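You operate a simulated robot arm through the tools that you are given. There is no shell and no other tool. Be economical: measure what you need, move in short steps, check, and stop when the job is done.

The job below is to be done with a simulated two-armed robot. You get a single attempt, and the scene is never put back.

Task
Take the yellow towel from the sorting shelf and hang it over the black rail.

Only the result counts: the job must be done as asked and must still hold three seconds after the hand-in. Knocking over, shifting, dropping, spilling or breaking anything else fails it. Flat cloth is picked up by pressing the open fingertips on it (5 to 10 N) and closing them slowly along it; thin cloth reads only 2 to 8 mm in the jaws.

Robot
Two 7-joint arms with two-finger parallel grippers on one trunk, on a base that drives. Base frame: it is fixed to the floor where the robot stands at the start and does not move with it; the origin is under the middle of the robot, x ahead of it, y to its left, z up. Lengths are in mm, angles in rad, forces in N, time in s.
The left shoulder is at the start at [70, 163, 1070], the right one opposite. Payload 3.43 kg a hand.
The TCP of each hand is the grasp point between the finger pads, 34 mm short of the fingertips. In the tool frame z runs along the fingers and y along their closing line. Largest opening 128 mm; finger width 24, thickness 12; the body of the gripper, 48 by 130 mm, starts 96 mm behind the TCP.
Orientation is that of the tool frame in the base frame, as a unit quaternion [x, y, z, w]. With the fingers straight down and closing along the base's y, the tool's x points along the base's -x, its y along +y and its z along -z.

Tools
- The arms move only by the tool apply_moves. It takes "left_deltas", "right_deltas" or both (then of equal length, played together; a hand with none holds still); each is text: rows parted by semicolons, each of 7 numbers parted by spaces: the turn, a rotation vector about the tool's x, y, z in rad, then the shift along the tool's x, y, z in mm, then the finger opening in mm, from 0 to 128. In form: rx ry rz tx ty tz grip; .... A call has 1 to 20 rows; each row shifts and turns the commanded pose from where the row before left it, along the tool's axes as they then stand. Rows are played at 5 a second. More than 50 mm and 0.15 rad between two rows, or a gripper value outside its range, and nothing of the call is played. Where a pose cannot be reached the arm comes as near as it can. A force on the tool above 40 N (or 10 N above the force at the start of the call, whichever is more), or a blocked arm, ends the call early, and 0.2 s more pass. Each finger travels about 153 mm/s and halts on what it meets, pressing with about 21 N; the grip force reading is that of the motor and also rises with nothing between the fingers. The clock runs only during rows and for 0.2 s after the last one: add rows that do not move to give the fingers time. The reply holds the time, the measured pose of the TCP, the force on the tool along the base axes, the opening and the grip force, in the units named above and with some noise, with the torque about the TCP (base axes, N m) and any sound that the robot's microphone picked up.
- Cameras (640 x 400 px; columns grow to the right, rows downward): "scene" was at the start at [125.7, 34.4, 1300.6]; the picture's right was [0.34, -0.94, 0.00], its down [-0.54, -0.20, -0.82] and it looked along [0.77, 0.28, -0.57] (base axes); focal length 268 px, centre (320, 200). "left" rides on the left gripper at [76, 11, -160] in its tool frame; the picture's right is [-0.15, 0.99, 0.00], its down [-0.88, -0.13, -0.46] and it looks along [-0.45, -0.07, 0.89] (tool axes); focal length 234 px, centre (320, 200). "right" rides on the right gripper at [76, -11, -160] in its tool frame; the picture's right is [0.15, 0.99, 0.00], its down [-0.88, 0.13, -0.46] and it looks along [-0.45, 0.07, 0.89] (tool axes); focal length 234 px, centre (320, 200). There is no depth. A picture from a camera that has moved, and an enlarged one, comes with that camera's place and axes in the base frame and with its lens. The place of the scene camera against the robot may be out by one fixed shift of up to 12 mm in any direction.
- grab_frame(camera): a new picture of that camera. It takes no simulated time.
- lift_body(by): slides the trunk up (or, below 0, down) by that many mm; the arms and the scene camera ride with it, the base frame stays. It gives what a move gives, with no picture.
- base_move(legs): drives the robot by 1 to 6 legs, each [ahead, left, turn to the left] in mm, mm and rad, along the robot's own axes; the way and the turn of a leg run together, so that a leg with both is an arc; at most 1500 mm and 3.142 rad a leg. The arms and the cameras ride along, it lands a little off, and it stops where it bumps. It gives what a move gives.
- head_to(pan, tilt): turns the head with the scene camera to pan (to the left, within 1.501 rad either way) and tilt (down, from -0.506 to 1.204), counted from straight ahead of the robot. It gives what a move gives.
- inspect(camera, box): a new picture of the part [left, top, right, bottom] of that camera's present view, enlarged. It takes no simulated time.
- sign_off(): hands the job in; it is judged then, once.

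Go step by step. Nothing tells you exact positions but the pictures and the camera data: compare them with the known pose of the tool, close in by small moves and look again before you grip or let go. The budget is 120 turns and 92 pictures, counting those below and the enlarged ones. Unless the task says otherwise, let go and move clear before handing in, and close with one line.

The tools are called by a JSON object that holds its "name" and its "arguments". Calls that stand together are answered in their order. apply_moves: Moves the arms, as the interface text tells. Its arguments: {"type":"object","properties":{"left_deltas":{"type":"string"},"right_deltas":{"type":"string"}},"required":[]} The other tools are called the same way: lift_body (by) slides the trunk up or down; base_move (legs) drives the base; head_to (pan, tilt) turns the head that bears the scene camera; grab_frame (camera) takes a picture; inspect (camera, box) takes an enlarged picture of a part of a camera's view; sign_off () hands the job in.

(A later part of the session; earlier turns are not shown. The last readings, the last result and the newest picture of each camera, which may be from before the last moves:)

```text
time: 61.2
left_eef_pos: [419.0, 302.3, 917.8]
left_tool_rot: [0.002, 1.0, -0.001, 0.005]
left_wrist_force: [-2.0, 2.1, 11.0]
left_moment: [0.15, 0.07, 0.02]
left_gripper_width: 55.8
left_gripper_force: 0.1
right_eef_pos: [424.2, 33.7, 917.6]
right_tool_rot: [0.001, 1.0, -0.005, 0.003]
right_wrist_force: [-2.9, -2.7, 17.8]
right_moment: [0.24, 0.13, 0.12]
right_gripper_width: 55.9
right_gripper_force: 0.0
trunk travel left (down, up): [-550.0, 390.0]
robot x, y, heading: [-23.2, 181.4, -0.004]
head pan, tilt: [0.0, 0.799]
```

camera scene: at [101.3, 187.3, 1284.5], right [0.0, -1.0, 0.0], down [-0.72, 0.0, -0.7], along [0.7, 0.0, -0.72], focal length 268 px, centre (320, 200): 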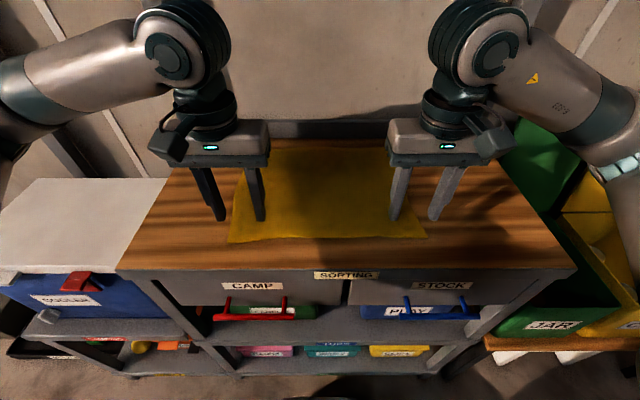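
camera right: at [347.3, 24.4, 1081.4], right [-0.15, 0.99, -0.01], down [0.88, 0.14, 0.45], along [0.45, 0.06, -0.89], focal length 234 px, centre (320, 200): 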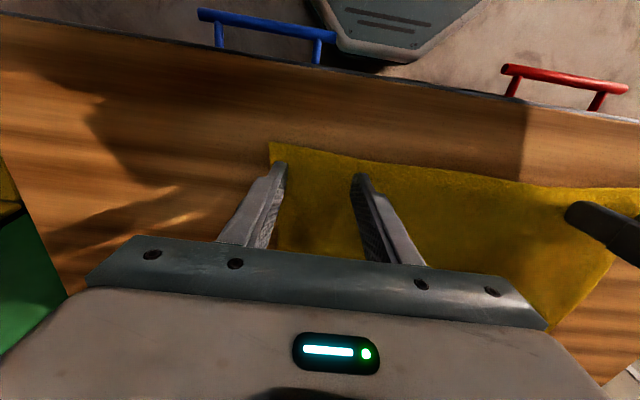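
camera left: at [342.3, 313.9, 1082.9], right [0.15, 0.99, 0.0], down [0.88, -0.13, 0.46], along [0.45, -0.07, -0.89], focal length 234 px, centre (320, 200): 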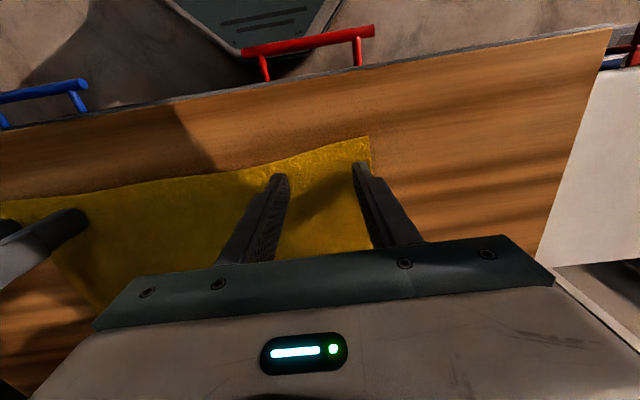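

{"name": "apply_moves", "arguments": {"left_deltas": "0 0 0 0 0 -0.5 56;0 0 0 0 0 0 56", "right_deltas": "0 0 0 0 0 -2 56;0 0 0 0 0 0 56"}}

```text
time: 61.8
left_eef_pos: [419.1, 302.6, 917.5]
left_tool_rot: [0.001, 1.0, -0.001, 0.004]
left_wrist_force: [-3.7, 1.0, 12.0]
left_moment: [0.09, 0.11, 0.04]
left_gripper_width: 55.9
left_gripper_force: 0.0
right_eef_pos: [424.7, 32.7, 918.6]
right_tool_rot: [0.001, 1.0, -0.005, 0.002]
right_wrist_force: [-1.3, -0.2, 5.0]
right_moment: [0.09, 0.06, 0.03]
right_gripper_width: 55.9
right_gripper_force: 0.0
trunk travel left (down, up): [-550.0, 390.0]
robot x, y, heading: [-20.9, 184.1, -0.002]
head pan, tilt: [0.0, 0.799]
```

Forces are near the right range. Now I close both slowly along the cloth.

{"name": "apply_moves", "arguments": {"left_deltas": "0 0 0 0 0 -0.7 52;0 0 0 0 0 0 48;0 0 0 0 0 0 44;0 0 0 0 0 0 40;0 0 0 0 0 0 36;0 0 0 0 0 0 32;0 0 0 0 0 0 28;0 0 0 0 0 0 24;0 0 0 0 0 0 20;0 0 0 0 0 0 16;0 0 0 0 0 0 12;0 0 0 0 0 0 8;0 0 0 0 0 0 4;0 0 0 0 0 0 0;0 0 0 0 0 0 0;0 0 0 0 0 0 0", "right_deltas": "0 0 0 0 0 0.6 52;0 0 0 0 0 0 48;0 0 0 0 0 0 44;0 0 0 0 0 0 40;0 0 0 0 0 0 36;0 0 0 0 0 0 32;0 0 0 0 0 0 28;0 0 0 0 0 0 24;0 0 0 0 0 0 20;0 0 0 0 0 0 16;0 0 0 0 0 0 12;0 0 0 0 0 0 8;0 0 0 0 0 0 4;0 0 0 0 0 0 0;0 0 0 0 0 0 0;0 0 0 0 0 0 0"}}

{"name": "grab_frame", "arguments": {"camera": "left"}}

{"name": "grab_frame", "arguments": {"camera": "right"}}

```text
time: 65.2
left_eef_pos: [420.8, 301.7, 917.7]
left_tool_rot: [0.0, 1.0, -0.001, 0.005]
left_wrist_force: [1.1, -4.7, 6.4]
left_moment: [-0.1, 0.01, 0.01]
left_gripper_width: 3.9
left_gripper_force: 20.8
right_eef_pos: [425.5, 33.2, 917.8]
right_tool_rot: [0.001, 1.0, -0.004, 0.002]
right_wrist_force: [0.2, 5.0, 7.3]
right_moment: [0.14, 0.02, 0.05]
right_gripper_width: 7.4
right_gripper_force: 21.3
trunk travel left (down, up): [-550.0, 390.0]
robot x, y, heading: [-18.5, 178.9, -0.003]
head pan, tilt: [0.0, 0.799]
```

```text
56 pictures are left
camera left: at [342.5, 313.8, 1077.3], right [0.15, 0.99, 0.0], down [0.88, -0.13, 0.46], along [0.46, -0.07, -0.89], focal length 234 px, centre (320, 200)
```

left: 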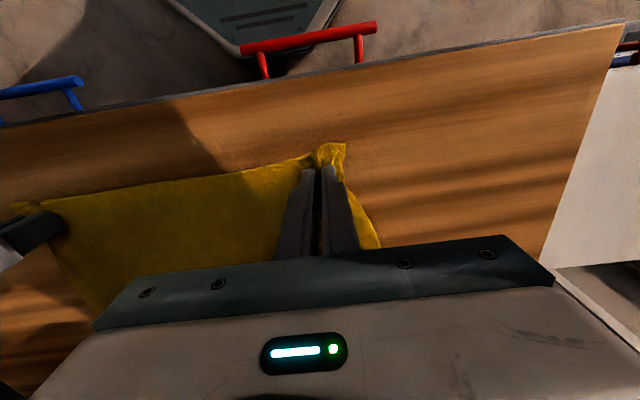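

```text
55 pictures are left
camera right: at [347.4, 24.0, 1076.5], right [-0.15, 0.99, -0.01], down [0.88, 0.13, 0.46], along [0.45, 0.06, -0.89], focal length 234 px, centre (320, 200)
```

right: 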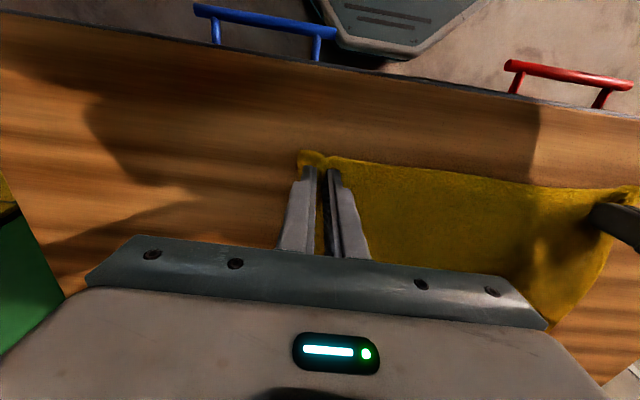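

Both jaws hold cloth (4 and 7 mm). I lift gently.

{"name": "apply_moves", "arguments": {"left_deltas": "0 0 0 0 0 -5 0;0 0 0 0 0 -10 0;0 0 0 0 0 -15 0;0 0 0 0 0 -20 0;0 0 0 0 0 -20 0;0 0 0 0 0 -20 0;0 0 0 0 0 -20 0;0 0 0 0 0 -20 0;0 0 0 0 0 -20 0;0 0 0 0 0 -20 0;0 0 0 0 0 -20 0", "right_deltas": "0 0 0 0 0 -5 0;0 0 0 0 0 -10 0;0 0 0 0 0 -15 0;0 0 0 0 0 -20 0;0 0 0 0 0 -20 0;0 0 0 0 0 -20 0;0 0 0 0 0 -20 0;0 0 0 0 0 -20 0;0 0 0 0 0 -20 0;0 0 0 0 0 -20 0;0 0 0 0 0 -20 0"}}

{"name": "grab_frame", "arguments": {"camera": "scene"}}

```text
time: 67.6
left_eef_pos: [417.7, 303.2, 1108.4]
left_tool_rot: [0.002, 1.0, -0.001, 0.005]
left_wrist_force: [-0.4, -3.7, 0.0]
left_moment: [-0.04, -0.03, -0.02]
left_gripper_width: 3.8
left_gripper_force: 20.7
right_eef_pos: [423.8, 33.8, 1109.1]
right_tool_rot: [0.001, 1.0, -0.004, 0.002]
right_wrist_force: [-0.1, 2.8, 0.1]
right_moment: [0.13, 0.02, 0.04]
right_gripper_width: 6.8
right_gripper_force: 20.7
trunk travel left (down, up): [-550.0, 390.0]
robot x, y, heading: [-18.4, 179.9, -0.005]
head pan, tilt: [0.0, 0.799]
```

```text
54 pictures are left
camera scene: at [101.1, 185.4, 1284.5], right [0.0, -1.0, 0.0], down [-0.72, 0.0, -0.7], along [0.7, 0.0, -0.72], focal length 268 px, centre (320, 200)
```

scene: 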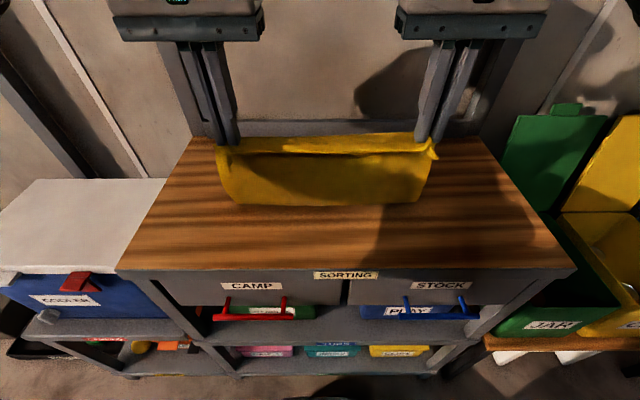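

The towel hangs well from both hands. I lift a bit more and back away from the table.

{"name": "apply_moves", "arguments": {"left_deltas": "0 0 0 0 0 -25 0;0 0 0 0 0 -25 0;0 0 0 0 0 -25 0;0 0 0 0 0 -25 0;0 0 0 0 0 -10 0", "right_deltas": "0 0 0 0 0 -25 0;0 0 0 0 0 -25 0;0 0 0 0 0 -25 0;0 0 0 0 0 -25 0;0 0 0 0 0 -10 0"}}

{"name": "base_move", "arguments": {"legs": [[-230, 0, 0]]}}

{"name": "grab_frame", "arguments": {"camera": "scene"}}

```text
time: 68.8
left_eef_pos: [417.7, 303.2, 1217.5]
left_tool_rot: [0.001, 1.0, 0.0, 0.004]
left_wrist_force: [0.8, -3.1, -0.2]
left_moment: [-0.07, -0.01, 0.0]
left_gripper_width: 3.6
left_gripper_force: 21.3
right_eef_pos: [425.2, 35.9, 1217.4]
right_tool_rot: [-0.001, 1.0, -0.004, 0.002]
right_wrist_force: [0.5, 2.9, -1.3]
right_moment: [0.11, 0.02, 0.04]
right_gripper_width: 6.5
right_gripper_force: 21.3
trunk travel left (down, up): [-550.0, 390.0]
robot x, y, heading: [-20.8, 182.8, -0.006]
head pan, tilt: [0.0, 0.799]
```

```text
time: 70.5
left_eef_pos: [185.5, 305.4, 1217.7]
left_tool_rot: [0.0, 1.0, -0.001, 0.004]
left_wrist_force: [0.6, -1.6, -0.4]
left_moment: [-0.07, -0.05, -0.01]
left_gripper_width: 3.8
left_gripper_force: 20.9
right_eef_pos: [194.9, 38.0, 1216.6]
right_tool_rot: [-0.001, 1.0, -0.004, 0.002]
right_wrist_force: [-0.5, 2.6, 0.5]
right_moment: [0.1, 0.0, 0.01]
right_gripper_width: 6.5
right_gripper_force: 21.4
trunk travel left (down, up): [-550.0, 390.0]
robot x, y, heading: [-251.8, 187.4, -0.001]
head pan, tilt: [0.0, 0.799]
```

```text
53 pictures are left
camera scene: at [-129.5, 186.4, 1284.4], right [0.0, -1.0, 0.0], down [-0.72, 0.0, -0.7], along [0.7, 0.0, -0.72], focal length 268 px, centre (320, 200)
```

scene: 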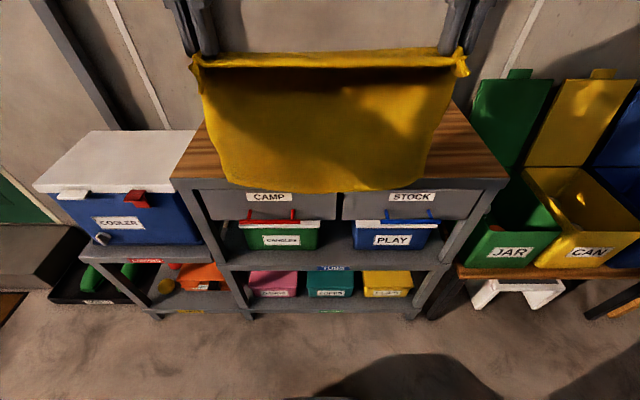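

The towel hangs cleanly. I drive over to the rail lane: right, turn to face +y, then look along before strafing.

{"name": "base_move", "arguments": {"legs": [[0, -1280, 0], [0, 0, 1.57]]}}

{"name": "head_to", "arguments": {"pan": 1.1, "tilt": 0.5}}

{"name": "grab_frame", "arguments": {"camera": "scene"}}

```text
time: 80.8
left_eef_pos: [-375.7, -657.9, 1216.6]
left_tool_rot: [0.709, -0.705, -0.002, -0.004]
left_wrist_force: [2.8, -0.6, -0.4]
left_moment: [0.02, -0.11, -0.08]
left_gripper_width: 3.6
left_gripper_force: 21.3
right_eef_pos: [-108.7, -649.6, 1217.6]
right_tool_rot: [0.709, -0.705, 0.002, -0.004]
right_wrist_force: [-3.3, 0.0, 0.9]
right_moment: [0.0, 0.09, -0.01]
right_gripper_width: 4.9
right_gripper_force: 21.1
trunk travel left (down, up): [-550.0, 390.0]
robot x, y, heading: [-251.3, -1099.5, 1.575]
head pan, tilt: [0.0, 0.799]
```

```text
time: 82.1
left_eef_pos: [-372.4, -657.6, 1218.1]
left_tool_rot: [0.709, -0.705, -0.002, -0.003]
left_wrist_force: [2.1, 0.4, 0.5]
left_moment: [0.03, -0.12, -0.06]
left_gripper_width: 3.6
left_gripper_force: 22.2
right_eef_pos: [-107.0, -648.8, 1217.6]
right_tool_rot: [0.71, -0.705, 0.001, -0.005]
right_wrist_force: [-2.8, -0.1, 0.3]
right_moment: [0.01, 0.08, -0.01]
right_gripper_width: 5.1
right_gripper_force: 20.6
trunk travel left (down, up): [-550.0, 390.0]
robot x, y, heading: [-248.5, -1098.3, 1.571]
head pan, tilt: [1.1, 0.499]
```

```text
52 pictures are left
camera scene: at [-338.6, -1001.1, 1310.4], right [0.45, 0.89, 0.0], down [0.43, -0.22, -0.88], along [-0.78, 0.4, -0.48], focal length 268 px, centre (320, 200)
```

scene: 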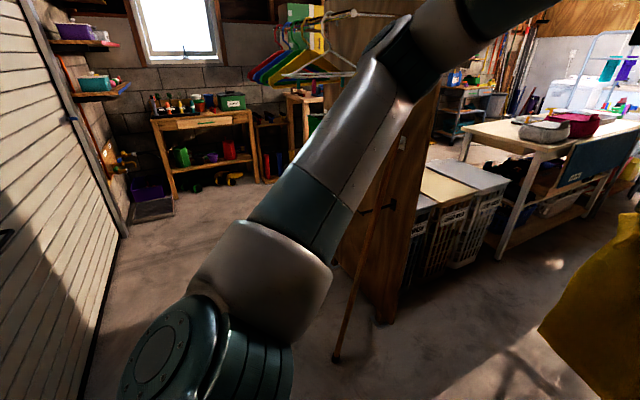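

The clothes hangers on an upper rod near the lane could be in my way. I zoom to place them.

{"name": "inspect", "arguments": {"camera": "scene", "box": [230, 0, 420, 120]}}

```text
3.33 times, centred on (325, 60) of scene
camera zoom: at [-338.6, -1001.1, 1310.4], right [0.45, 0.89, 0.0], down [0.43, -0.22, -0.88], along [-0.78, 0.4, -0.48], focal length 895 px, centre (303, 667)
```

zoom: 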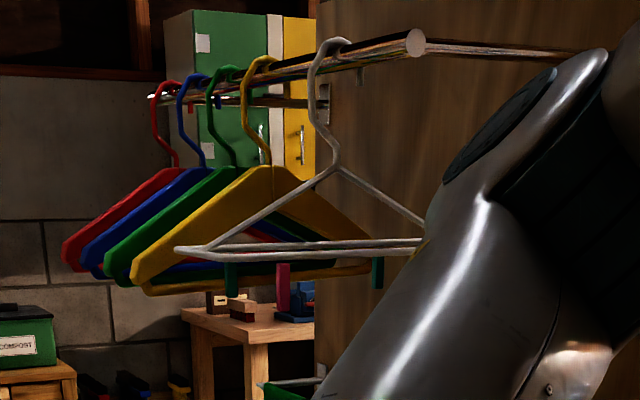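

Hangers occupy z 1245–1430 above the lane, so I must come in low: I lower the trunk, push the hands ahead and pitch the tools to point forward and 30° down.

{"name": "lift_body", "arguments": {"by": -350}}

{"name": "apply_moves", "arguments": {"left_deltas": "0 0 0 -40 0 0 0;0 0 0 -40 0 0 0;0 0 0 -40 0 0 0;0 0 0 -40 0 0 0;0 -0.13 0 0 0 0 0;0 -0.13 0 0 0 0 0;0 -0.13 0 0 0 0 0;0 -0.13 0 0 0 0 0;0 -0.13 0 0 0 0 0;0 -0.13 0 0 0 0 0;0 -0.13 0 0 0 0 0;0 -0.13 0 0 0 0 0;0 0 0 0 0 0 0", "right_deltas": "0 0 0 -40 0 0 0;0 0 0 -40 0 0 0;0 0 0 -40 0 0 0;0 0 0 -40 0 0 0;0 -0.13 0 0 0 0 0;0 -0.13 0 0 0 0 0;0 -0.13 0 0 0 0 0;0 -0.13 0 0 0 0 0;0 -0.13 0 0 0 0 0;0 -0.13 0 0 0 0 0;0 -0.13 0 0 0 0 0;0 -0.13 0 0 0 0 0;0 0 0 0 0 0 0"}}

{"name": "head_to", "arguments": {"pan": 0.3, "tilt": 0.4}}

{"name": "grab_frame", "arguments": {"camera": "scene"}}

```text
time: 85.5
left_eef_pos: [-374.5, -657.5, 867.3]
left_tool_rot: [0.709, -0.705, -0.003, -0.003]
left_wrist_force: [3.2, -0.2, 0.2]
left_moment: [0.02, -0.1, -0.1]
left_gripper_width: 3.5
left_gripper_force: 21.0
right_eef_pos: [-107.9, -648.9, 866.5]
right_tool_rot: [0.71, -0.705, 0.002, -0.004]
right_wrist_force: [-3.0, -0.5, 0.3]
right_moment: [-0.04, 0.11, -0.02]
right_gripper_width: 4.8
right_gripper_force: 21.2
trunk travel left (down, up): [-200.0, 740.0]
robot x, y, heading: [-247.0, -1094.7, 1.574]
head pan, tilt: [1.1, 0.499]
```

```text
time: 88.3
left_eef_pos: [-375.2, -498.0, 867.4]
left_tool_rot: [0.614, -0.61, -0.355, -0.354]
left_wrist_force: [2.7, 0.7, -0.7]
left_moment: [-0.04, -0.01, -0.15]
left_gripper_width: 3.9
left_gripper_force: 21.7
right_eef_pos: [-109.7, -490.4, 868.5]
right_tool_rot: [0.616, -0.609, -0.352, -0.354]
right_wrist_force: [-2.5, 1.0, -0.2]
right_moment: [-0.04, -0.01, 0.05]
right_gripper_width: 5.2
right_gripper_force: 21.0
trunk travel left (down, up): [-200.0, 740.0]
robot x, y, heading: [-242.2, -1096.8, 1.569]
head pan, tilt: [1.1, 0.499]
```

```text
time: 89.5
left_eef_pos: [-374.9, -498.0, 869.0]
left_tool_rot: [0.613, -0.611, -0.354, -0.354]
left_wrist_force: [3.5, -1.1, 0.9]
left_moment: [-0.01, -0.01, -0.15]
left_gripper_width: 3.7
left_gripper_force: 21.1
right_eef_pos: [-108.6, -489.3, 867.1]
right_tool_rot: [0.617, -0.609, -0.351, -0.353]
right_wrist_force: [-2.4, -0.3, -0.3]
right_moment: [-0.03, 0.07, 0.06]
right_gripper_width: 4.9
right_gripper_force: 21.0
trunk travel left (down, up): [-200.0, 740.0]
robot x, y, heading: [-252.4, -1096.4, 1.571]
head pan, tilt: [0.3, 0.4]
```

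```text
50 pictures are left
camera scene: at [-285.3, -953.9, 969.5], right [0.95, 0.3, 0.0], down [0.12, -0.37, -0.92], along [-0.28, 0.88, -0.39], focal length 268 px, centre (320, 200)
```

scene: 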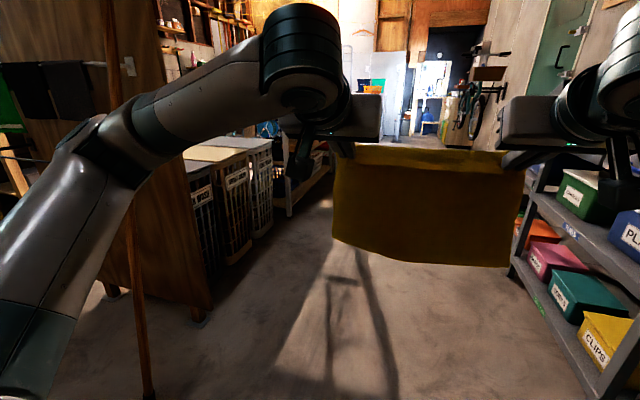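

The towel hangs between the forward-pitched hands. I retract a little and strafe left along the lane past the stick.

{"name": "apply_moves", "arguments": {"left_deltas": "0 0 0 17 0 -29 0;0 0 0 17 0 -29 0;0 0 0 16 0 -29 0", "right_deltas": "0 0 0 17 0 -29 0;0 0 0 17 0 -29 0;0 0 0 16 0 -29 0"}}

{"name": "base_move", "arguments": {"legs": [[-70, 0, 0], [0, 600, 0]]}}

{"name": "head_to", "arguments": {"pan": 0.6, "tilt": 0.3}}

{"name": "grab_frame", "arguments": {"camera": "scene"}}

```text
time: 90.3
left_eef_pos: [-375.0, -598.0, 868.5]
left_tool_rot: [0.614, -0.611, -0.354, -0.353]
left_wrist_force: [2.5, -0.4, 0.3]
left_moment: [-0.02, -0.09, -0.13]
left_gripper_width: 3.7
left_gripper_force: 21.9
right_eef_pos: [-108.3, -590.4, 869.4]
right_tool_rot: [0.617, -0.61, -0.351, -0.353]
right_wrist_force: [-3.4, 0.3, -0.1]
right_moment: [0.0, 0.01, 0.09]
right_gripper_width: 5.0
right_gripper_force: 21.6
trunk travel left (down, up): [-200.0, 740.0]
robot x, y, heading: [-243.9, -1096.8, 1.578]
head pan, tilt: [0.3, 0.4]
```

```text
time: 94.3
left_eef_pos: [-978.9, -669.9, 868.4]
left_tool_rot: [0.614, -0.61, -0.355, -0.353]
left_wrist_force: [2.3, 0.8, 0.4]
left_moment: [0.02, -0.08, -0.15]
left_gripper_width: 3.8
left_gripper_force: 21.2
right_eef_pos: [-712.6, -661.9, 868.9]
right_tool_rot: [0.617, -0.609, -0.351, -0.354]
right_wrist_force: [-2.7, -0.2, 0.1]
right_moment: [-0.03, -0.01, 0.07]
right_gripper_width: 5.2
right_gripper_force: 20.9
trunk travel left (down, up): [-200.0, 740.0]
robot x, y, heading: [-853.9, -1166.8, 1.569]
head pan, tilt: [0.3, 0.4]
```

```text
time: 95.1
left_eef_pos: [-978.4, -670.5, 868.4]
left_tool_rot: [0.614, -0.611, -0.354, -0.353]
left_wrist_force: [3.4, 0.1, 0.1]
left_moment: [0.0, -0.08, -0.14]
left_gripper_width: 3.8
left_gripper_force: 20.8
right_eef_pos: [-712.8, -662.5, 867.4]
right_tool_rot: [0.617, -0.609, -0.351, -0.354]
right_wrist_force: [-3.2, -0.4, -0.2]
right_moment: [-0.03, 0.02, 0.12]
right_gripper_width: 4.8
right_gripper_force: 21.1
trunk travel left (down, up): [-200.0, 740.0]
robot x, y, heading: [-854.9, -1171.0, 1.577]
head pan, tilt: [0.6, 0.3]
```

```text
49 pictures are left
camera scene: at [-914.0, -1037.8, 978.8], right [0.82, 0.57, 0.0], down [0.17, -0.24, -0.96], along [-0.54, 0.79, -0.3], focal length 268 px, centre (320, 200)
```

scene: 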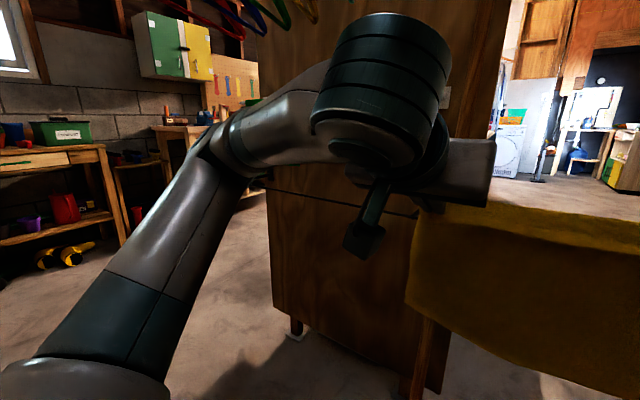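

Clear so far; the black rail shows as a thin line behind the left hand. I strafe on until centred on the rail.

{"name": "base_move", "arguments": {"legs": [[0, 300, 0], [0, 290, 0]]}}

{"name": "head_to", "arguments": {"pan": 0.0, "tilt": 0.3}}

{"name": "grab_frame", "arguments": {"camera": "scene"}}

```text
time: 98.7
left_eef_pos: [-1569.8, -674.9, 867.8]
left_tool_rot: [0.615, -0.609, -0.355, -0.352]
left_wrist_force: [2.9, 0.3, -0.4]
left_moment: [-0.02, -0.08, -0.14]
left_gripper_width: 3.6
left_gripper_force: 21.0
right_eef_pos: [-1302.8, -666.5, 869.1]
right_tool_rot: [0.617, -0.609, -0.351, -0.354]
right_wrist_force: [-3.0, 0.0, -0.1]
right_moment: [0.0, 0.05, 0.08]
right_gripper_width: 4.9
right_gripper_force: 20.5
trunk travel left (down, up): [-200.0, 740.0]
robot x, y, heading: [-1443.9, -1169.3, 1.575]
head pan, tilt: [0.6, 0.3]
```

```text
time: 99.7
left_eef_pos: [-1571.1, -674.8, 869.0]
left_tool_rot: [0.615, -0.61, -0.355, -0.353]
left_wrist_force: [3.1, 0.1, 0.0]
left_moment: [-0.02, -0.07, -0.14]
left_gripper_width: 3.4
left_gripper_force: 20.3
right_eef_pos: [-1303.2, -665.0, 868.1]
right_tool_rot: [0.617, -0.608, -0.352, -0.353]
right_wrist_force: [-3.4, -0.1, -0.4]
right_moment: [-0.05, 0.04, 0.09]
right_gripper_width: 5.1
right_gripper_force: 20.7
trunk travel left (down, up): [-200.0, 740.0]
robot x, y, heading: [-1443.1, -1175.6, 1.575]
head pan, tilt: [0.0, 0.3]
```

```text
48 pictures are left
camera scene: at [-1451.7, -1025.0, 978.8], right [1.0, 0.01, 0.0], down [0.0, -0.3, -0.96], along [-0.01, 0.96, -0.3], focal length 268 px, centre (320, 200)
```

scene: 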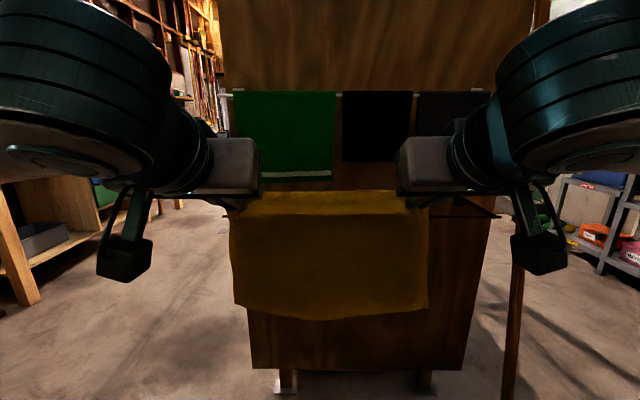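

The rail lines up: triangulated near end (-1065,-456,771), far end about x=-1680; the upper towels' hems end above z≈834 at y≈-400. I check the left wrist camera for a second sighting.

{"name": "grab_frame", "arguments": {"camera": "left"}}

{"name": "inspect", "arguments": {"camera": "scene", "box": [200, 60, 520, 260]}}

```text
47 pictures are left
camera left: at [-1580.0, -851.3, 882.9], right [-0.99, 0.07, 0.13], down [0.13, 0.05, 0.99], along [0.06, 1.0, -0.05], focal length 234 px, centre (320, 200)
```

left: 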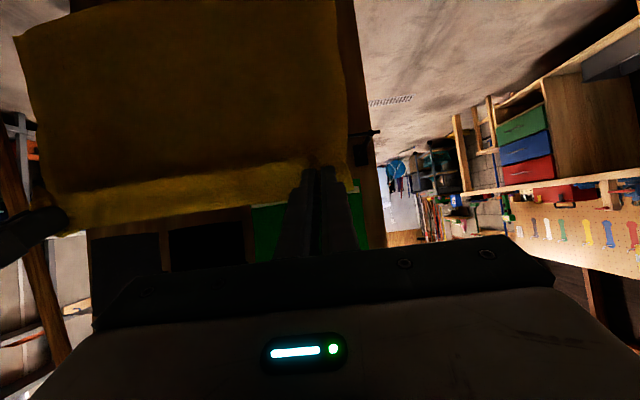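

```text
2.00 times, centred on (360, 160) of scene
camera zoom: at [-1451.7, -1025.0, 978.8], right [1.0, 0.01, 0.0], down [0.0, -0.3, -0.96], along [-0.01, 0.96, -0.3], focal length 537 px, centre (240, 280)
```

zoom: 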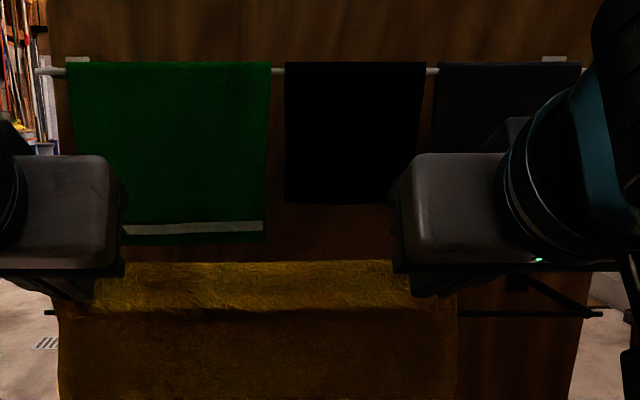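

The wrist view agrees (rail z≈765). I extend the hands to just in front of the rail, on the line that leads over it.

{"name": "apply_moves", "arguments": {"left_deltas": "0 0 0 -11.7 0 28.7 0;0 0 0 -11.7 0 28.7 0;0 0 0 -11.7 0 28.7 0;0 0 0 -11.7 0 28.7 0;0 0 0 -11.7 0 28.7 0;0 0 0 -11.7 0 28.7 0;0 0 0 0 0 0 0", "right_deltas": "0 0 0 -11 0 27.5 0;0 0 0 -11 0 27.5 0;0 0 0 -11 0 27.5 0;0 0 0 -11 0 27.5 0;0 0 0 -11 0 27.5 0;0 0 0 -11 0 27.5 0;0 0 0 0 0 0 0"}}

{"name": "grab_frame", "arguments": {"camera": "scene"}}

{"name": "grab_frame", "arguments": {"camera": "left"}}

```text
time: 101.3
left_eef_pos: [-1572.4, -488.8, 842.6]
left_tool_rot: [0.614, -0.61, -0.354, -0.354]
left_wrist_force: [3.5, -0.3, -0.1]
left_moment: [-0.02, -0.04, -0.17]
left_gripper_width: 3.7
left_gripper_force: 20.8
right_eef_pos: [-1305.9, -488.0, 842.6]
right_tool_rot: [0.618, -0.608, -0.352, -0.353]
right_wrist_force: [-3.1, 0.5, -0.4]
right_moment: [-0.01, 0.06, 0.06]
right_gripper_width: 5.0
right_gripper_force: 20.7
trunk travel left (down, up): [-200.0, 740.0]
robot x, y, heading: [-1445.2, -1169.8, 1.578]
head pan, tilt: [0.0, 0.3]
```

```text
45 pictures are left
camera scene: at [-1451.7, -1025.0, 978.8], right [1.0, 0.01, 0.0], down [0.0, -0.3, -0.96], along [-0.01, 0.96, -0.3], focal length 268 px, centre (320, 200)
```

scene: 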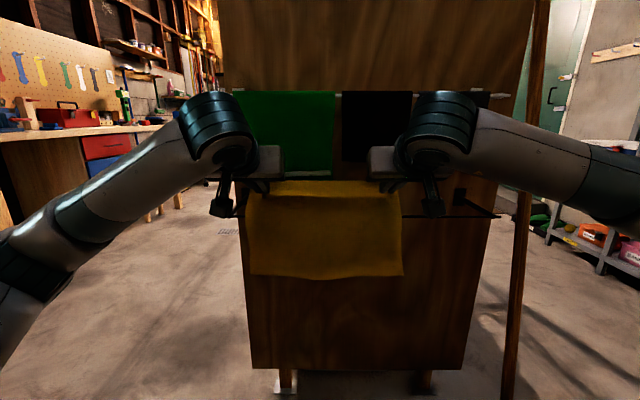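

```text
44 pictures are left
camera left: at [-1582.0, -666.3, 857.4], right [-0.99, 0.07, 0.13], down [0.13, 0.05, 0.99], along [0.06, 1.0, -0.05], focal length 234 px, centre (320, 200)
```

left: 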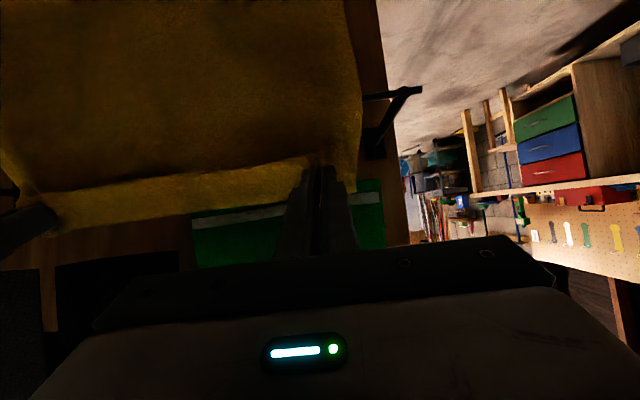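

Two wrist sightings put the rail at y≈-460, z≈762. I now advance along the tool axis over the rail and under the upper towels, watching forces.

{"name": "apply_moves", "arguments": {"left_deltas": "0 0 0 0 0 15 0;0 0 0 0 0 15 0;0 0 0 0 0 15 0;0 0 0 0 0 15 0;0 0 0 0 0 15 0;0 0 0 0 0 0 0", "right_deltas": "0 0 0 0 0 15 0;0 0 0 0 0 15 0;0 0 0 0 0 15 0;0 0 0 0 0 15 0;0 0 0 0 0 15 0;0 0 0 0 0 0 0"}}

{"name": "grab_frame", "arguments": {"camera": "scene"}}

{"name": "grab_frame", "arguments": {"camera": "left"}}

```text
time: 102.7
left_eef_pos: [-1572.2, -424.7, 804.6]
left_tool_rot: [0.615, -0.61, -0.355, -0.353]
left_wrist_force: [3.8, -0.5, -0.3]
left_moment: [0.02, 0.0, -0.16]
left_gripper_width: 3.6
left_gripper_force: 20.9
right_eef_pos: [-1305.9, -424.9, 804.7]
right_tool_rot: [0.618, -0.608, -0.351, -0.353]
right_wrist_force: [-2.3, -0.9, -0.4]
right_moment: [-0.01, 0.04, 0.09]
right_gripper_width: 4.8
right_gripper_force: 21.1
trunk travel left (down, up): [-200.0, 740.0]
robot x, y, heading: [-1444.9, -1173.0, 1.58]
head pan, tilt: [0.0, 0.3]
```

```text
43 pictures are left
camera scene: at [-1451.7, -1024.9, 978.8], right [1.0, 0.01, 0.0], down [0.0, -0.3, -0.96], along [-0.01, 0.96, -0.3], focal length 268 px, centre (320, 200)
```

scene: 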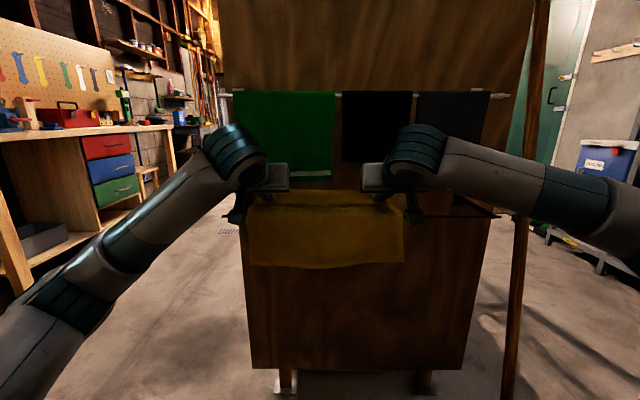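

```text
42 pictures are left
camera left: at [-1582.5, -602.1, 819.7], right [-0.99, 0.06, 0.13], down [0.13, 0.05, 0.99], along [0.06, 1.0, -0.05], focal length 234 px, centre (320, 200)
```

left: 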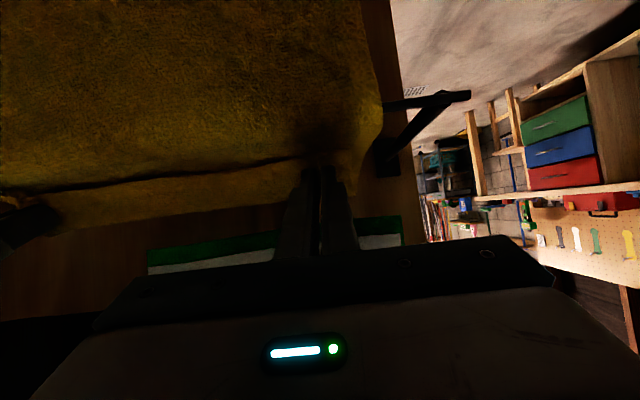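

The towel is draping over the rail and the green hem (z≈830) is clear. I continue.

{"name": "apply_moves", "arguments": {"left_deltas": "0 0 0 0 0 13 0;0 0 0 0 0 13 0;0 0 0 0 0 13 0;0 0 0 0 0 13 0;0 0 0 0 0 13 0;0 0 0 0 0 13 0;0 0 0 0 0 0 0", "right_deltas": "0 0 0 0 0 13 0;0 0 0 0 0 13 0;0 0 0 0 0 13 0;0 0 0 0 0 13 0;0 0 0 0 0 13 0;0 0 0 0 0 13 0;0 0 0 0 0 0 0"}}

{"name": "grab_frame", "arguments": {"camera": "left"}}

{"name": "inspect", "arguments": {"camera": "scene", "box": [200, 60, 520, 300]}}

```text
time: 104.3
left_eef_pos: [-1572.9, -357.0, 766.1]
left_tool_rot: [0.615, -0.61, -0.354, -0.352]
left_wrist_force: [2.4, -0.3, -0.5]
left_moment: [-0.03, -0.02, -0.1]
left_gripper_width: 3.7
left_gripper_force: 21.3
right_eef_pos: [-1304.9, -357.7, 765.8]
right_tool_rot: [0.617, -0.609, -0.351, -0.353]
right_wrist_force: [-2.9, -0.2, 0.5]
right_moment: [-0.01, 0.0, 0.05]
right_gripper_width: 4.8
right_gripper_force: 20.9
trunk travel left (down, up): [-200.0, 740.0]
robot x, y, heading: [-1444.1, -1167.7, 1.581]
head pan, tilt: [0.0, 0.3]
```

```text
41 pictures are left
camera left: at [-1582.2, -534.4, 780.9], right [-0.99, 0.07, 0.13], down [0.13, 0.05, 0.99], along [0.06, 1.0, -0.05], focal length 234 px, centre (320, 200)
```

left: 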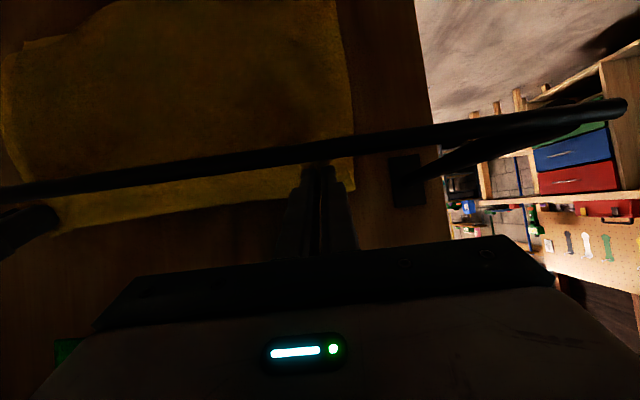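

```text
1.67 times, centred on (360, 180) of scene
camera zoom: at [-1451.6, -1024.8, 978.8], right [1.0, 0.01, 0.0], down [0.0, -0.3, -0.96], along [-0.01, 0.96, -0.3], focal length 447 px, centre (253, 233)
```

zoom: 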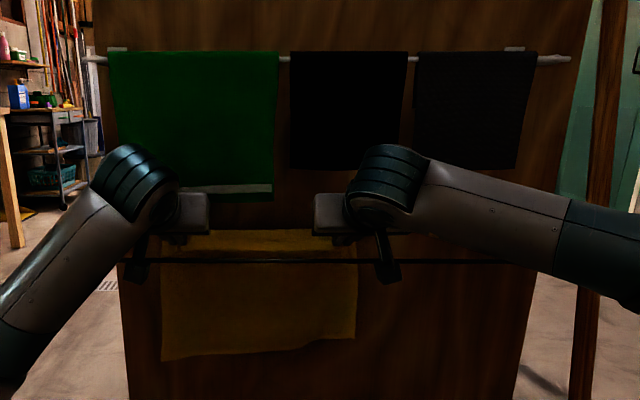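

The cloth slipped through to the far side: the rail now lies in front of the whole towel, which hangs freely behind it. That suits my other method: pull the hands back out over the rail slowly so the lower half stays behind.

{"name": "apply_moves", "arguments": {"left_deltas": "0 0 0 0 0 -6 0;0 0 0 0 0 -6 0;0 0 0 0 0 -6 0;0 0 0 0 0 -6 0;0 0 0 0 0 -6 0;0 0 0 0 0 -6 0;0 0 0 0 0 -6 0;0 0 0 0 0 -6 0;0 0 0 0 0 -5 0;0 0 0 0 0 -5 0;0 0 0 0 0 -5 0;0 0 0 0 0 -5 0;0 0 0 0 0 -5 0;0 0 0 0 0 -5 0", "right_deltas": "0 0 0 0 0 -6 0;0 0 0 0 0 -6 0;0 0 0 0 0 -6 0;0 0 0 0 0 -6 0;0 0 0 0 0 -6 0;0 0 0 0 0 -6 0;0 0 0 0 0 -6 0;0 0 0 0 0 -6 0;0 0 0 0 0 -5 0;0 0 0 0 0 -5 0;0 0 0 0 0 -5 0;0 0 0 0 0 -5 0;0 0 0 0 0 -5 0;0 0 0 0 0 -5 0"}}

{"name": "grab_frame", "arguments": {"camera": "left"}}

{"name": "inspect", "arguments": {"camera": "scene", "box": [200, 60, 520, 300]}}

```text
time: 107.3
left_eef_pos: [-1572.0, -425.1, 804.2]
left_tool_rot: [0.615, -0.609, -0.356, -0.352]
left_wrist_force: [3.0, 0.5, 0.1]
left_moment: [0.0, -0.06, -0.09]
left_gripper_width: 4.1
left_gripper_force: 20.7
right_eef_pos: [-1306.0, -425.8, 804.2]
right_tool_rot: [0.618, -0.609, -0.351, -0.353]
right_wrist_force: [-2.0, -0.2, 0.3]
right_moment: [-0.04, 0.05, 0.04]
right_gripper_width: 5.0
right_gripper_force: 20.6
trunk travel left (down, up): [-200.0, 740.0]
robot x, y, heading: [-1442.6, -1173.7, 1.581]
head pan, tilt: [0.0, 0.3]
```

```text
39 pictures are left
camera left: at [-1582.1, -602.6, 820.2], right [-0.99, 0.07, 0.13], down [0.13, 0.05, 0.99], along [0.06, 1.0, -0.05], focal length 234 px, centre (320, 200)
```

left: 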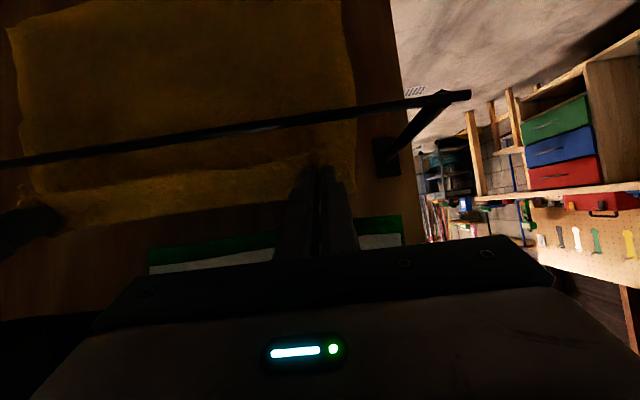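

```text
1.67 times, centred on (360, 180) of scene
camera zoom: at [-1451.6, -1024.9, 978.8], right [1.0, 0.01, 0.0], down [0.0, -0.3, -0.96], along [-0.01, 0.96, -0.3], focal length 447 px, centre (253, 233)
```

zoom: 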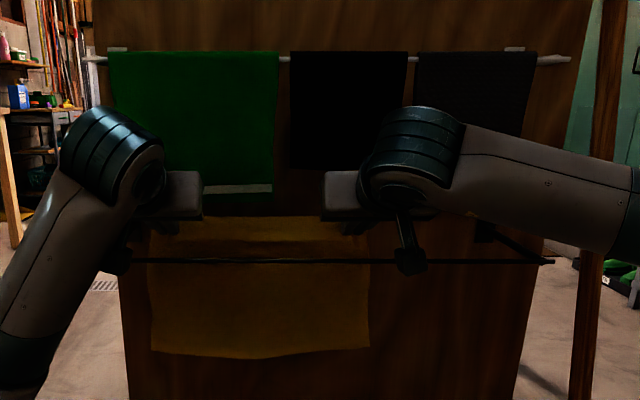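

The towel hangs neatly behind the rail. I keep drawing the hands out slowly over it.

{"name": "apply_moves", "arguments": {"left_deltas": "0 0 0 0 0 -4 0;0 0 0 0 0 -4 0;0 0 0 0 0 -4 0;0 0 0 0 0 -4 0;0 0 0 0 0 -4 0;0 0 0 0 0 -4 0;0 0 0 0 0 -4 0;0 0 0 0 0 -4 0;0 0 0 0 0 -4 0;0 0 0 0 0 -4 0;0 0 0 0 0 -4 0;0 0 0 0 0 -4 0;0 0 0 0 0 -4 0;0 0 0 0 0 -4 0;0 0 0 0 0 -4 0;0 0 0 0 0 -4 0;0 0 0 0 0 -4 0;0 0 0 0 0 -4 0", "right_deltas": "0 0 0 0 0 -4 0;0 0 0 0 0 -4 0;0 0 0 0 0 -4 0;0 0 0 0 0 -4 0;0 0 0 0 0 -4 0;0 0 0 0 0 -4 0;0 0 0 0 0 -4 0;0 0 0 0 0 -4 0;0 0 0 0 0 -4 0;0 0 0 0 0 -4 0;0 0 0 0 0 -4 0;0 0 0 0 0 -4 0;0 0 0 0 0 -4 0;0 0 0 0 0 -4 0;0 0 0 0 0 -4 0;0 0 0 0 0 -4 0;0 0 0 0 0 -4 0;0 0 0 0 0 -4 0"}}

{"name": "grab_frame", "arguments": {"camera": "left"}}

{"name": "inspect", "arguments": {"camera": "scene", "box": [200, 60, 520, 300]}}

```text
time: 111.1
left_eef_pos: [-1571.2, -486.8, 841.9]
left_tool_rot: [0.616, -0.609, -0.354, -0.352]
left_wrist_force: [2.4, 0.4, -0.1]
left_moment: [0.0, -0.03, -0.1]
left_gripper_width: 3.6
left_gripper_force: 21.4
right_eef_pos: [-1306.5, -486.2, 840.6]
right_tool_rot: [0.617, -0.608, -0.352, -0.354]
right_wrist_force: [-2.6, 0.5, -0.1]
right_moment: [-0.01, 0.02, 0.03]
right_gripper_width: 4.8
right_gripper_force: 21.3
trunk travel left (down, up): [-200.0, 740.0]
robot x, y, heading: [-1445.5, -1173.2, 1.575]
head pan, tilt: [0.0, 0.3]
```

```text
37 pictures are left
camera left: at [-1581.7, -664.6, 856.1], right [-0.99, 0.06, 0.13], down [0.13, 0.05, 0.99], along [0.06, 1.0, -0.05], focal length 234 px, centre (320, 200)
```

left: 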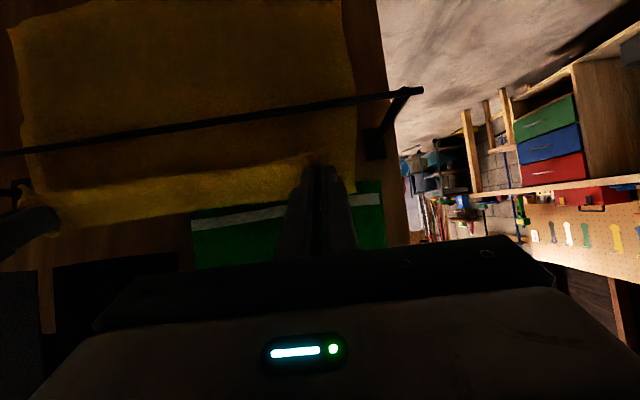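

```text
1.67 times, centred on (360, 180) of scene
camera zoom: at [-1451.7, -1025.0, 978.8], right [1.0, 0.01, 0.0], down [0.0, -0.3, -0.96], along [-0.01, 0.96, -0.3], focal length 447 px, centre (253, 233)
```

zoom: 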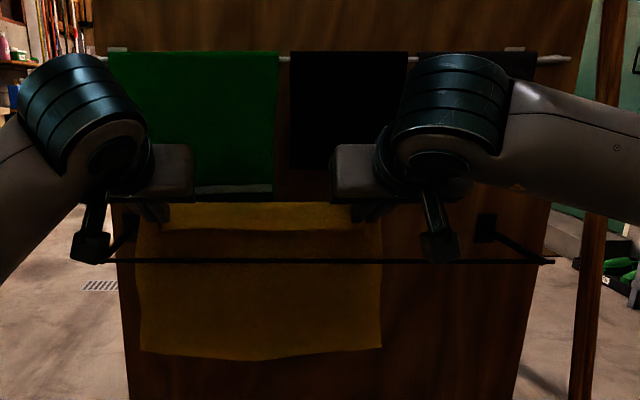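

The back half stays behind the rail. I now carry the hands in an arc forward and down around the rail.

{"name": "apply_moves", "arguments": {"left_deltas": "0 0 0 3.93 0 -3.25 0;0 0 0 3.93 0 -3.25 0;0 0 0 3.93 0 -3.25 0;0 0 0 3.93 0 -3.25 0;0 0 0 3.93 0 -3.25 0;0 0 0 3.93 0 -3.25 0;0 0 0 3.93 0 -3.25 0;0 0 0 3.93 0 -3.25 0;0 0 0 3.93 0 -3.25 0;0 0 0 5.03 0 -0.94 0;0 0 0 5.03 0 -0.94 0;0 0 0 5.03 0 -0.94 0;0 0 0 5.03 0 -0.94 0;0 0 0 5.03 0 -0.94 0;0 0 0 5.03 0 -0.94 0;0 0 0 5.03 0 -0.94 0;0 0 0 5.03 0 -0.94 0;0 0 0 5.03 0 -0.94 0", "right_deltas": "0 0 0 3.93 0 -3.25 0;0 0 0 3.93 0 -3.25 0;0 0 0 3.93 0 -3.25 0;0 0 0 3.93 0 -3.25 0;0 0 0 3.93 0 -3.25 0;0 0 0 3.93 0 -3.25 0;0 0 0 3.93 0 -3.25 0;0 0 0 3.93 0 -3.25 0;0 0 0 3.93 0 -3.25 0;0 0 0 5.03 0 -0.94 0;0 0 0 5.03 0 -0.94 0;0 0 0 5.03 0 -0.94 0;0 0 0 5.03 0 -0.94 0;0 0 0 5.03 0 -0.94 0;0 0 0 5.03 0 -0.94 0;0 0 0 5.03 0 -0.94 0;0 0 0 5.03 0 -0.94 0;0 0 0 5.03 0 -0.94 0"}}

{"name": "grab_frame", "arguments": {"camera": "left"}}

{"name": "inspect", "arguments": {"camera": "scene", "box": [200, 60, 520, 300]}}

```text
time: 114.9
left_eef_pos: [-1570.6, -559.8, 789.6]
left_tool_rot: [0.615, -0.61, -0.354, -0.353]
left_wrist_force: [3.1, 0.4, -0.1]
left_moment: [0.0, -0.04, -0.15]
left_gripper_width: 3.8
left_gripper_force: 21.2
right_eef_pos: [-1303.2, -559.9, 791.3]
right_tool_rot: [0.618, -0.608, -0.352, -0.353]
right_wrist_force: [-1.9, -0.5, -0.4]
right_moment: [-0.05, 0.02, 0.12]
right_gripper_width: 4.7
right_gripper_force: 21.1
trunk travel left (down, up): [-200.0, 740.0]
robot x, y, heading: [-1441.9, -1175.8, 1.577]
head pan, tilt: [0.0, 0.3]
```

```text
35 pictures are left
camera left: at [-1580.8, -736.7, 805.2], right [-0.99, 0.07, 0.13], down [0.13, 0.05, 0.99], along [0.06, 1.0, -0.05], focal length 234 px, centre (320, 200)
```

left: 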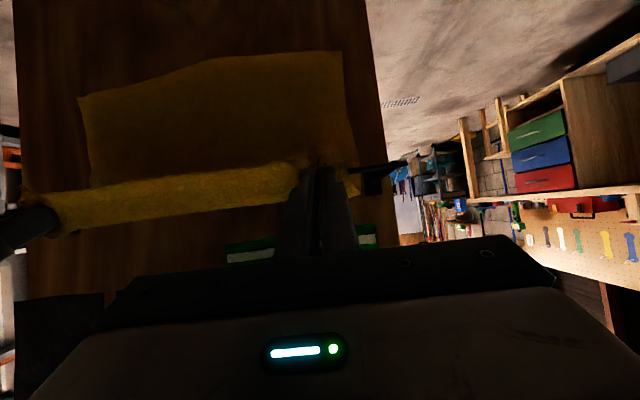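

```text
1.67 times, centred on (360, 180) of scene
camera zoom: at [-1451.7, -1024.9, 978.8], right [1.0, 0.01, 0.0], down [0.0, -0.3, -0.96], along [-0.01, 0.96, -0.3], focal length 447 px, centre (253, 233)
```

zoom: 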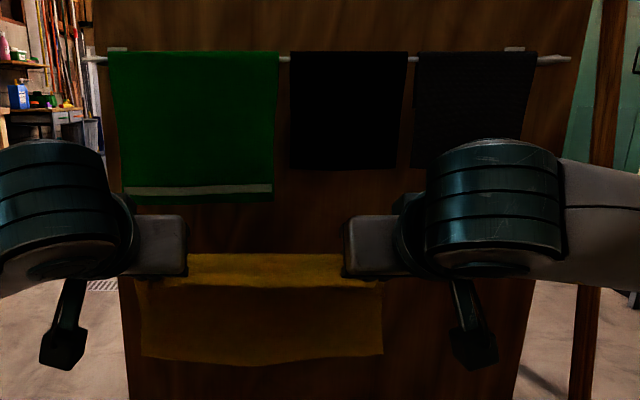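

The towel now drapes over the rail: about 165 mm behind, hands 100 mm in front. I continue the arc downwards.

{"name": "apply_moves", "arguments": {"left_deltas": "0 0 0 4.64 0 1.96 0;0 0 0 4.64 0 1.96 0;0 0 0 4.64 0 1.96 0;0 0 0 4.64 0 1.96 0;0 0 0 4.64 0 1.96 0;0 0 0 4.64 0 1.96 0;0 0 0 4.64 0 1.96 0;0 0 0 4.64 0 1.96 0;0 0 0 3.33 0 4.23 0;0 0 0 3.33 0 4.23 0;0 0 0 3.33 0 4.23 0;0 0 0 3.33 0 4.23 0;0 0 0 3.33 0 4.23 0;0 0 0 3.33 0 4.23 0;0 0 0 3.33 0 4.23 0;0 0 0 3.33 0 4.23 0;0 0 0 3.33 0 4.23 0;0 0 0 3.33 0 4.23 0", "right_deltas": "0 0 0 4.64 0 1.96 0;0 0 0 4.64 0 1.96 0;0 0 0 4.64 0 1.96 0;0 0 0 4.64 0 1.96 0;0 0 0 4.64 0 1.96 0;0 0 0 4.64 0 1.96 0;0 0 0 4.64 0 1.96 0;0 0 0 4.64 0 1.96 0;0 0 0 3.33 0 4.23 0;0 0 0 3.33 0 4.23 0;0 0 0 3.33 0 4.23 0;0 0 0 3.33 0 4.23 0;0 0 0 3.33 0 4.23 0;0 0 0 3.33 0 4.23 0;0 0 0 3.33 0 4.23 0;0 0 0 3.33 0 4.23 0;0 0 0 3.33 0 4.23 0;0 0 0 3.33 0 4.23 0"}}

{"name": "grab_frame", "arguments": {"camera": "left"}}

{"name": "inspect", "arguments": {"camera": "scene", "box": [200, 60, 520, 300]}}

```text
time: 118.7
left_eef_pos: [-1570.8, -544.5, 699.5]
left_tool_rot: [0.615, -0.61, -0.354, -0.353]
left_wrist_force: [2.6, -0.1, 0.4]
left_moment: [0.01, -0.08, -0.19]
left_gripper_width: 3.9
left_gripper_force: 21.5
right_eef_pos: [-1302.8, -544.6, 700.3]
right_tool_rot: [0.618, -0.608, -0.353, -0.353]
right_wrist_force: [-3.1, -0.6, -0.1]
right_moment: [-0.02, 0.05, 0.07]
right_gripper_width: 5.0
right_gripper_force: 21.1
trunk travel left (down, up): [-200.0, 740.0]
robot x, y, heading: [-1447.9, -1175.6, 1.576]
head pan, tilt: [0.0, 0.3]
```

```text
33 pictures are left
camera left: at [-1580.8, -720.8, 715.7], right [-0.99, 0.07, 0.13], down [0.13, 0.05, 0.99], along [0.06, 1.0, -0.05], focal length 234 px, centre (320, 200)
```

left: 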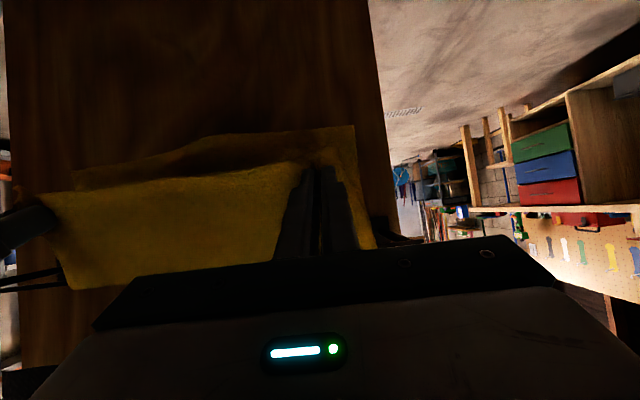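

```text
1.67 times, centred on (360, 180) of scene
camera zoom: at [-1451.7, -1024.9, 978.8], right [1.0, 0.01, 0.0], down [0.0, -0.3, -0.96], along [-0.01, 0.96, -0.3], focal length 447 px, centre (253, 233)
```

zoom: 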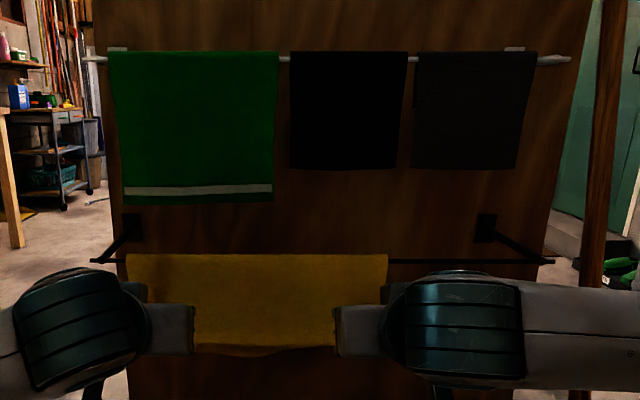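

It is draped across the rail. One more short swing down to bring the front part nearly vertical and even the two halves.

{"name": "apply_moves", "arguments": {"left_deltas": "0 0 0 1.63 0 4.7 0;0 0 0 1.63 0 4.7 0;0 0 0 1.63 0 4.7 0;0 0 0 1.63 0 4.7 0;0 0 0 1.63 0 4.7 0;0 0 0 1.63 0 4.7 0;0 0 0 1.63 0 4.7 0;0 0 0 1.63 0 4.7 0;0 0 0 1.63 0 4.7 0;0 0 0 1.63 0 4.7 0;0 0 0 1.63 0 4.7 0;0 0 0 1.63 0 4.7 0;0 0 0 0 0 0 0", "right_deltas": "0 0 0 1.63 0 4.7 0;0 0 0 1.63 0 4.7 0;0 0 0 1.63 0 4.7 0;0 0 0 1.63 0 4.7 0;0 0 0 1.63 0 4.7 0;0 0 0 1.63 0 4.7 0;0 0 0 1.63 0 4.7 0;0 0 0 1.63 0 4.7 0;0 0 0 1.63 0 4.7 0;0 0 0 1.63 0 4.7 0;0 0 0 1.63 0 4.7 0;0 0 0 1.63 0 4.7 0;0 0 0 0 0 0 0"}}

{"name": "grab_frame", "arguments": {"camera": "left"}}

{"name": "inspect", "arguments": {"camera": "scene", "box": [200, 120, 520, 360]}}

```text
time: 121.5
left_eef_pos: [-1570.8, -504.7, 656.0]
left_tool_rot: [0.615, -0.61, -0.354, -0.353]
left_wrist_force: [3.6, -0.2, 0.2]
left_moment: [-0.05, -0.04, -0.16]
left_gripper_width: 3.6
left_gripper_force: 21.3
right_eef_pos: [-1302.7, -505.4, 656.0]
right_tool_rot: [0.618, -0.608, -0.352, -0.353]
right_wrist_force: [-3.8, 0.0, -0.3]
right_moment: [0.0, 0.04, 0.08]
right_gripper_width: 4.8
right_gripper_force: 20.9
trunk travel left (down, up): [-200.0, 740.0]
robot x, y, heading: [-1442.6, -1174.6, 1.578]
head pan, tilt: [0.0, 0.3]
```

```text
31 pictures are left
camera left: at [-1581.1, -681.7, 670.9], right [-0.99, 0.06, 0.13], down [0.13, 0.05, 0.99], along [0.06, 1.0, -0.05], focal length 234 px, centre (320, 200)
```

left: 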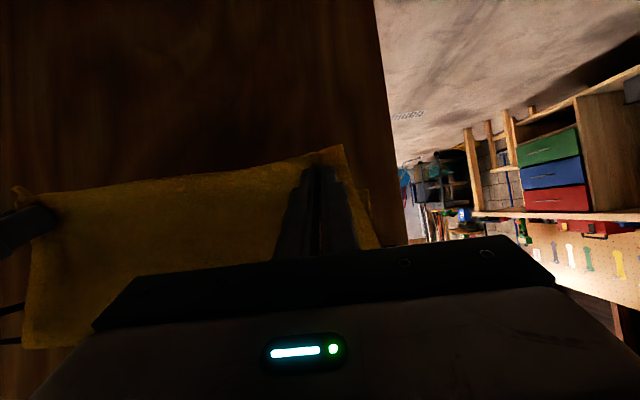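

```text
1.67 times, centred on (360, 240) of scene
camera zoom: at [-1451.7, -1024.9, 978.8], right [1.0, 0.01, 0.0], down [0.0, -0.3, -0.96], along [-0.01, 0.96, -0.3], focal length 447 px, centre (253, 133)
```

zoom: 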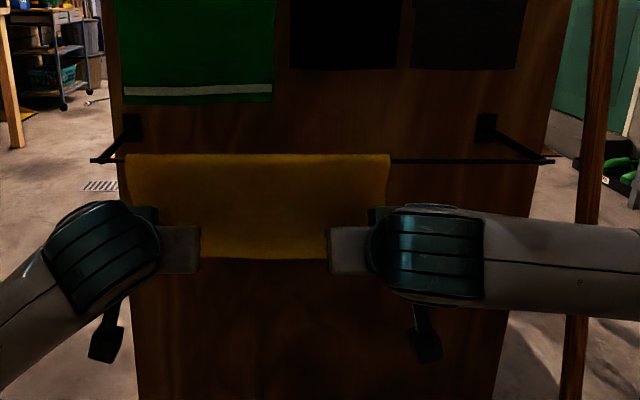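

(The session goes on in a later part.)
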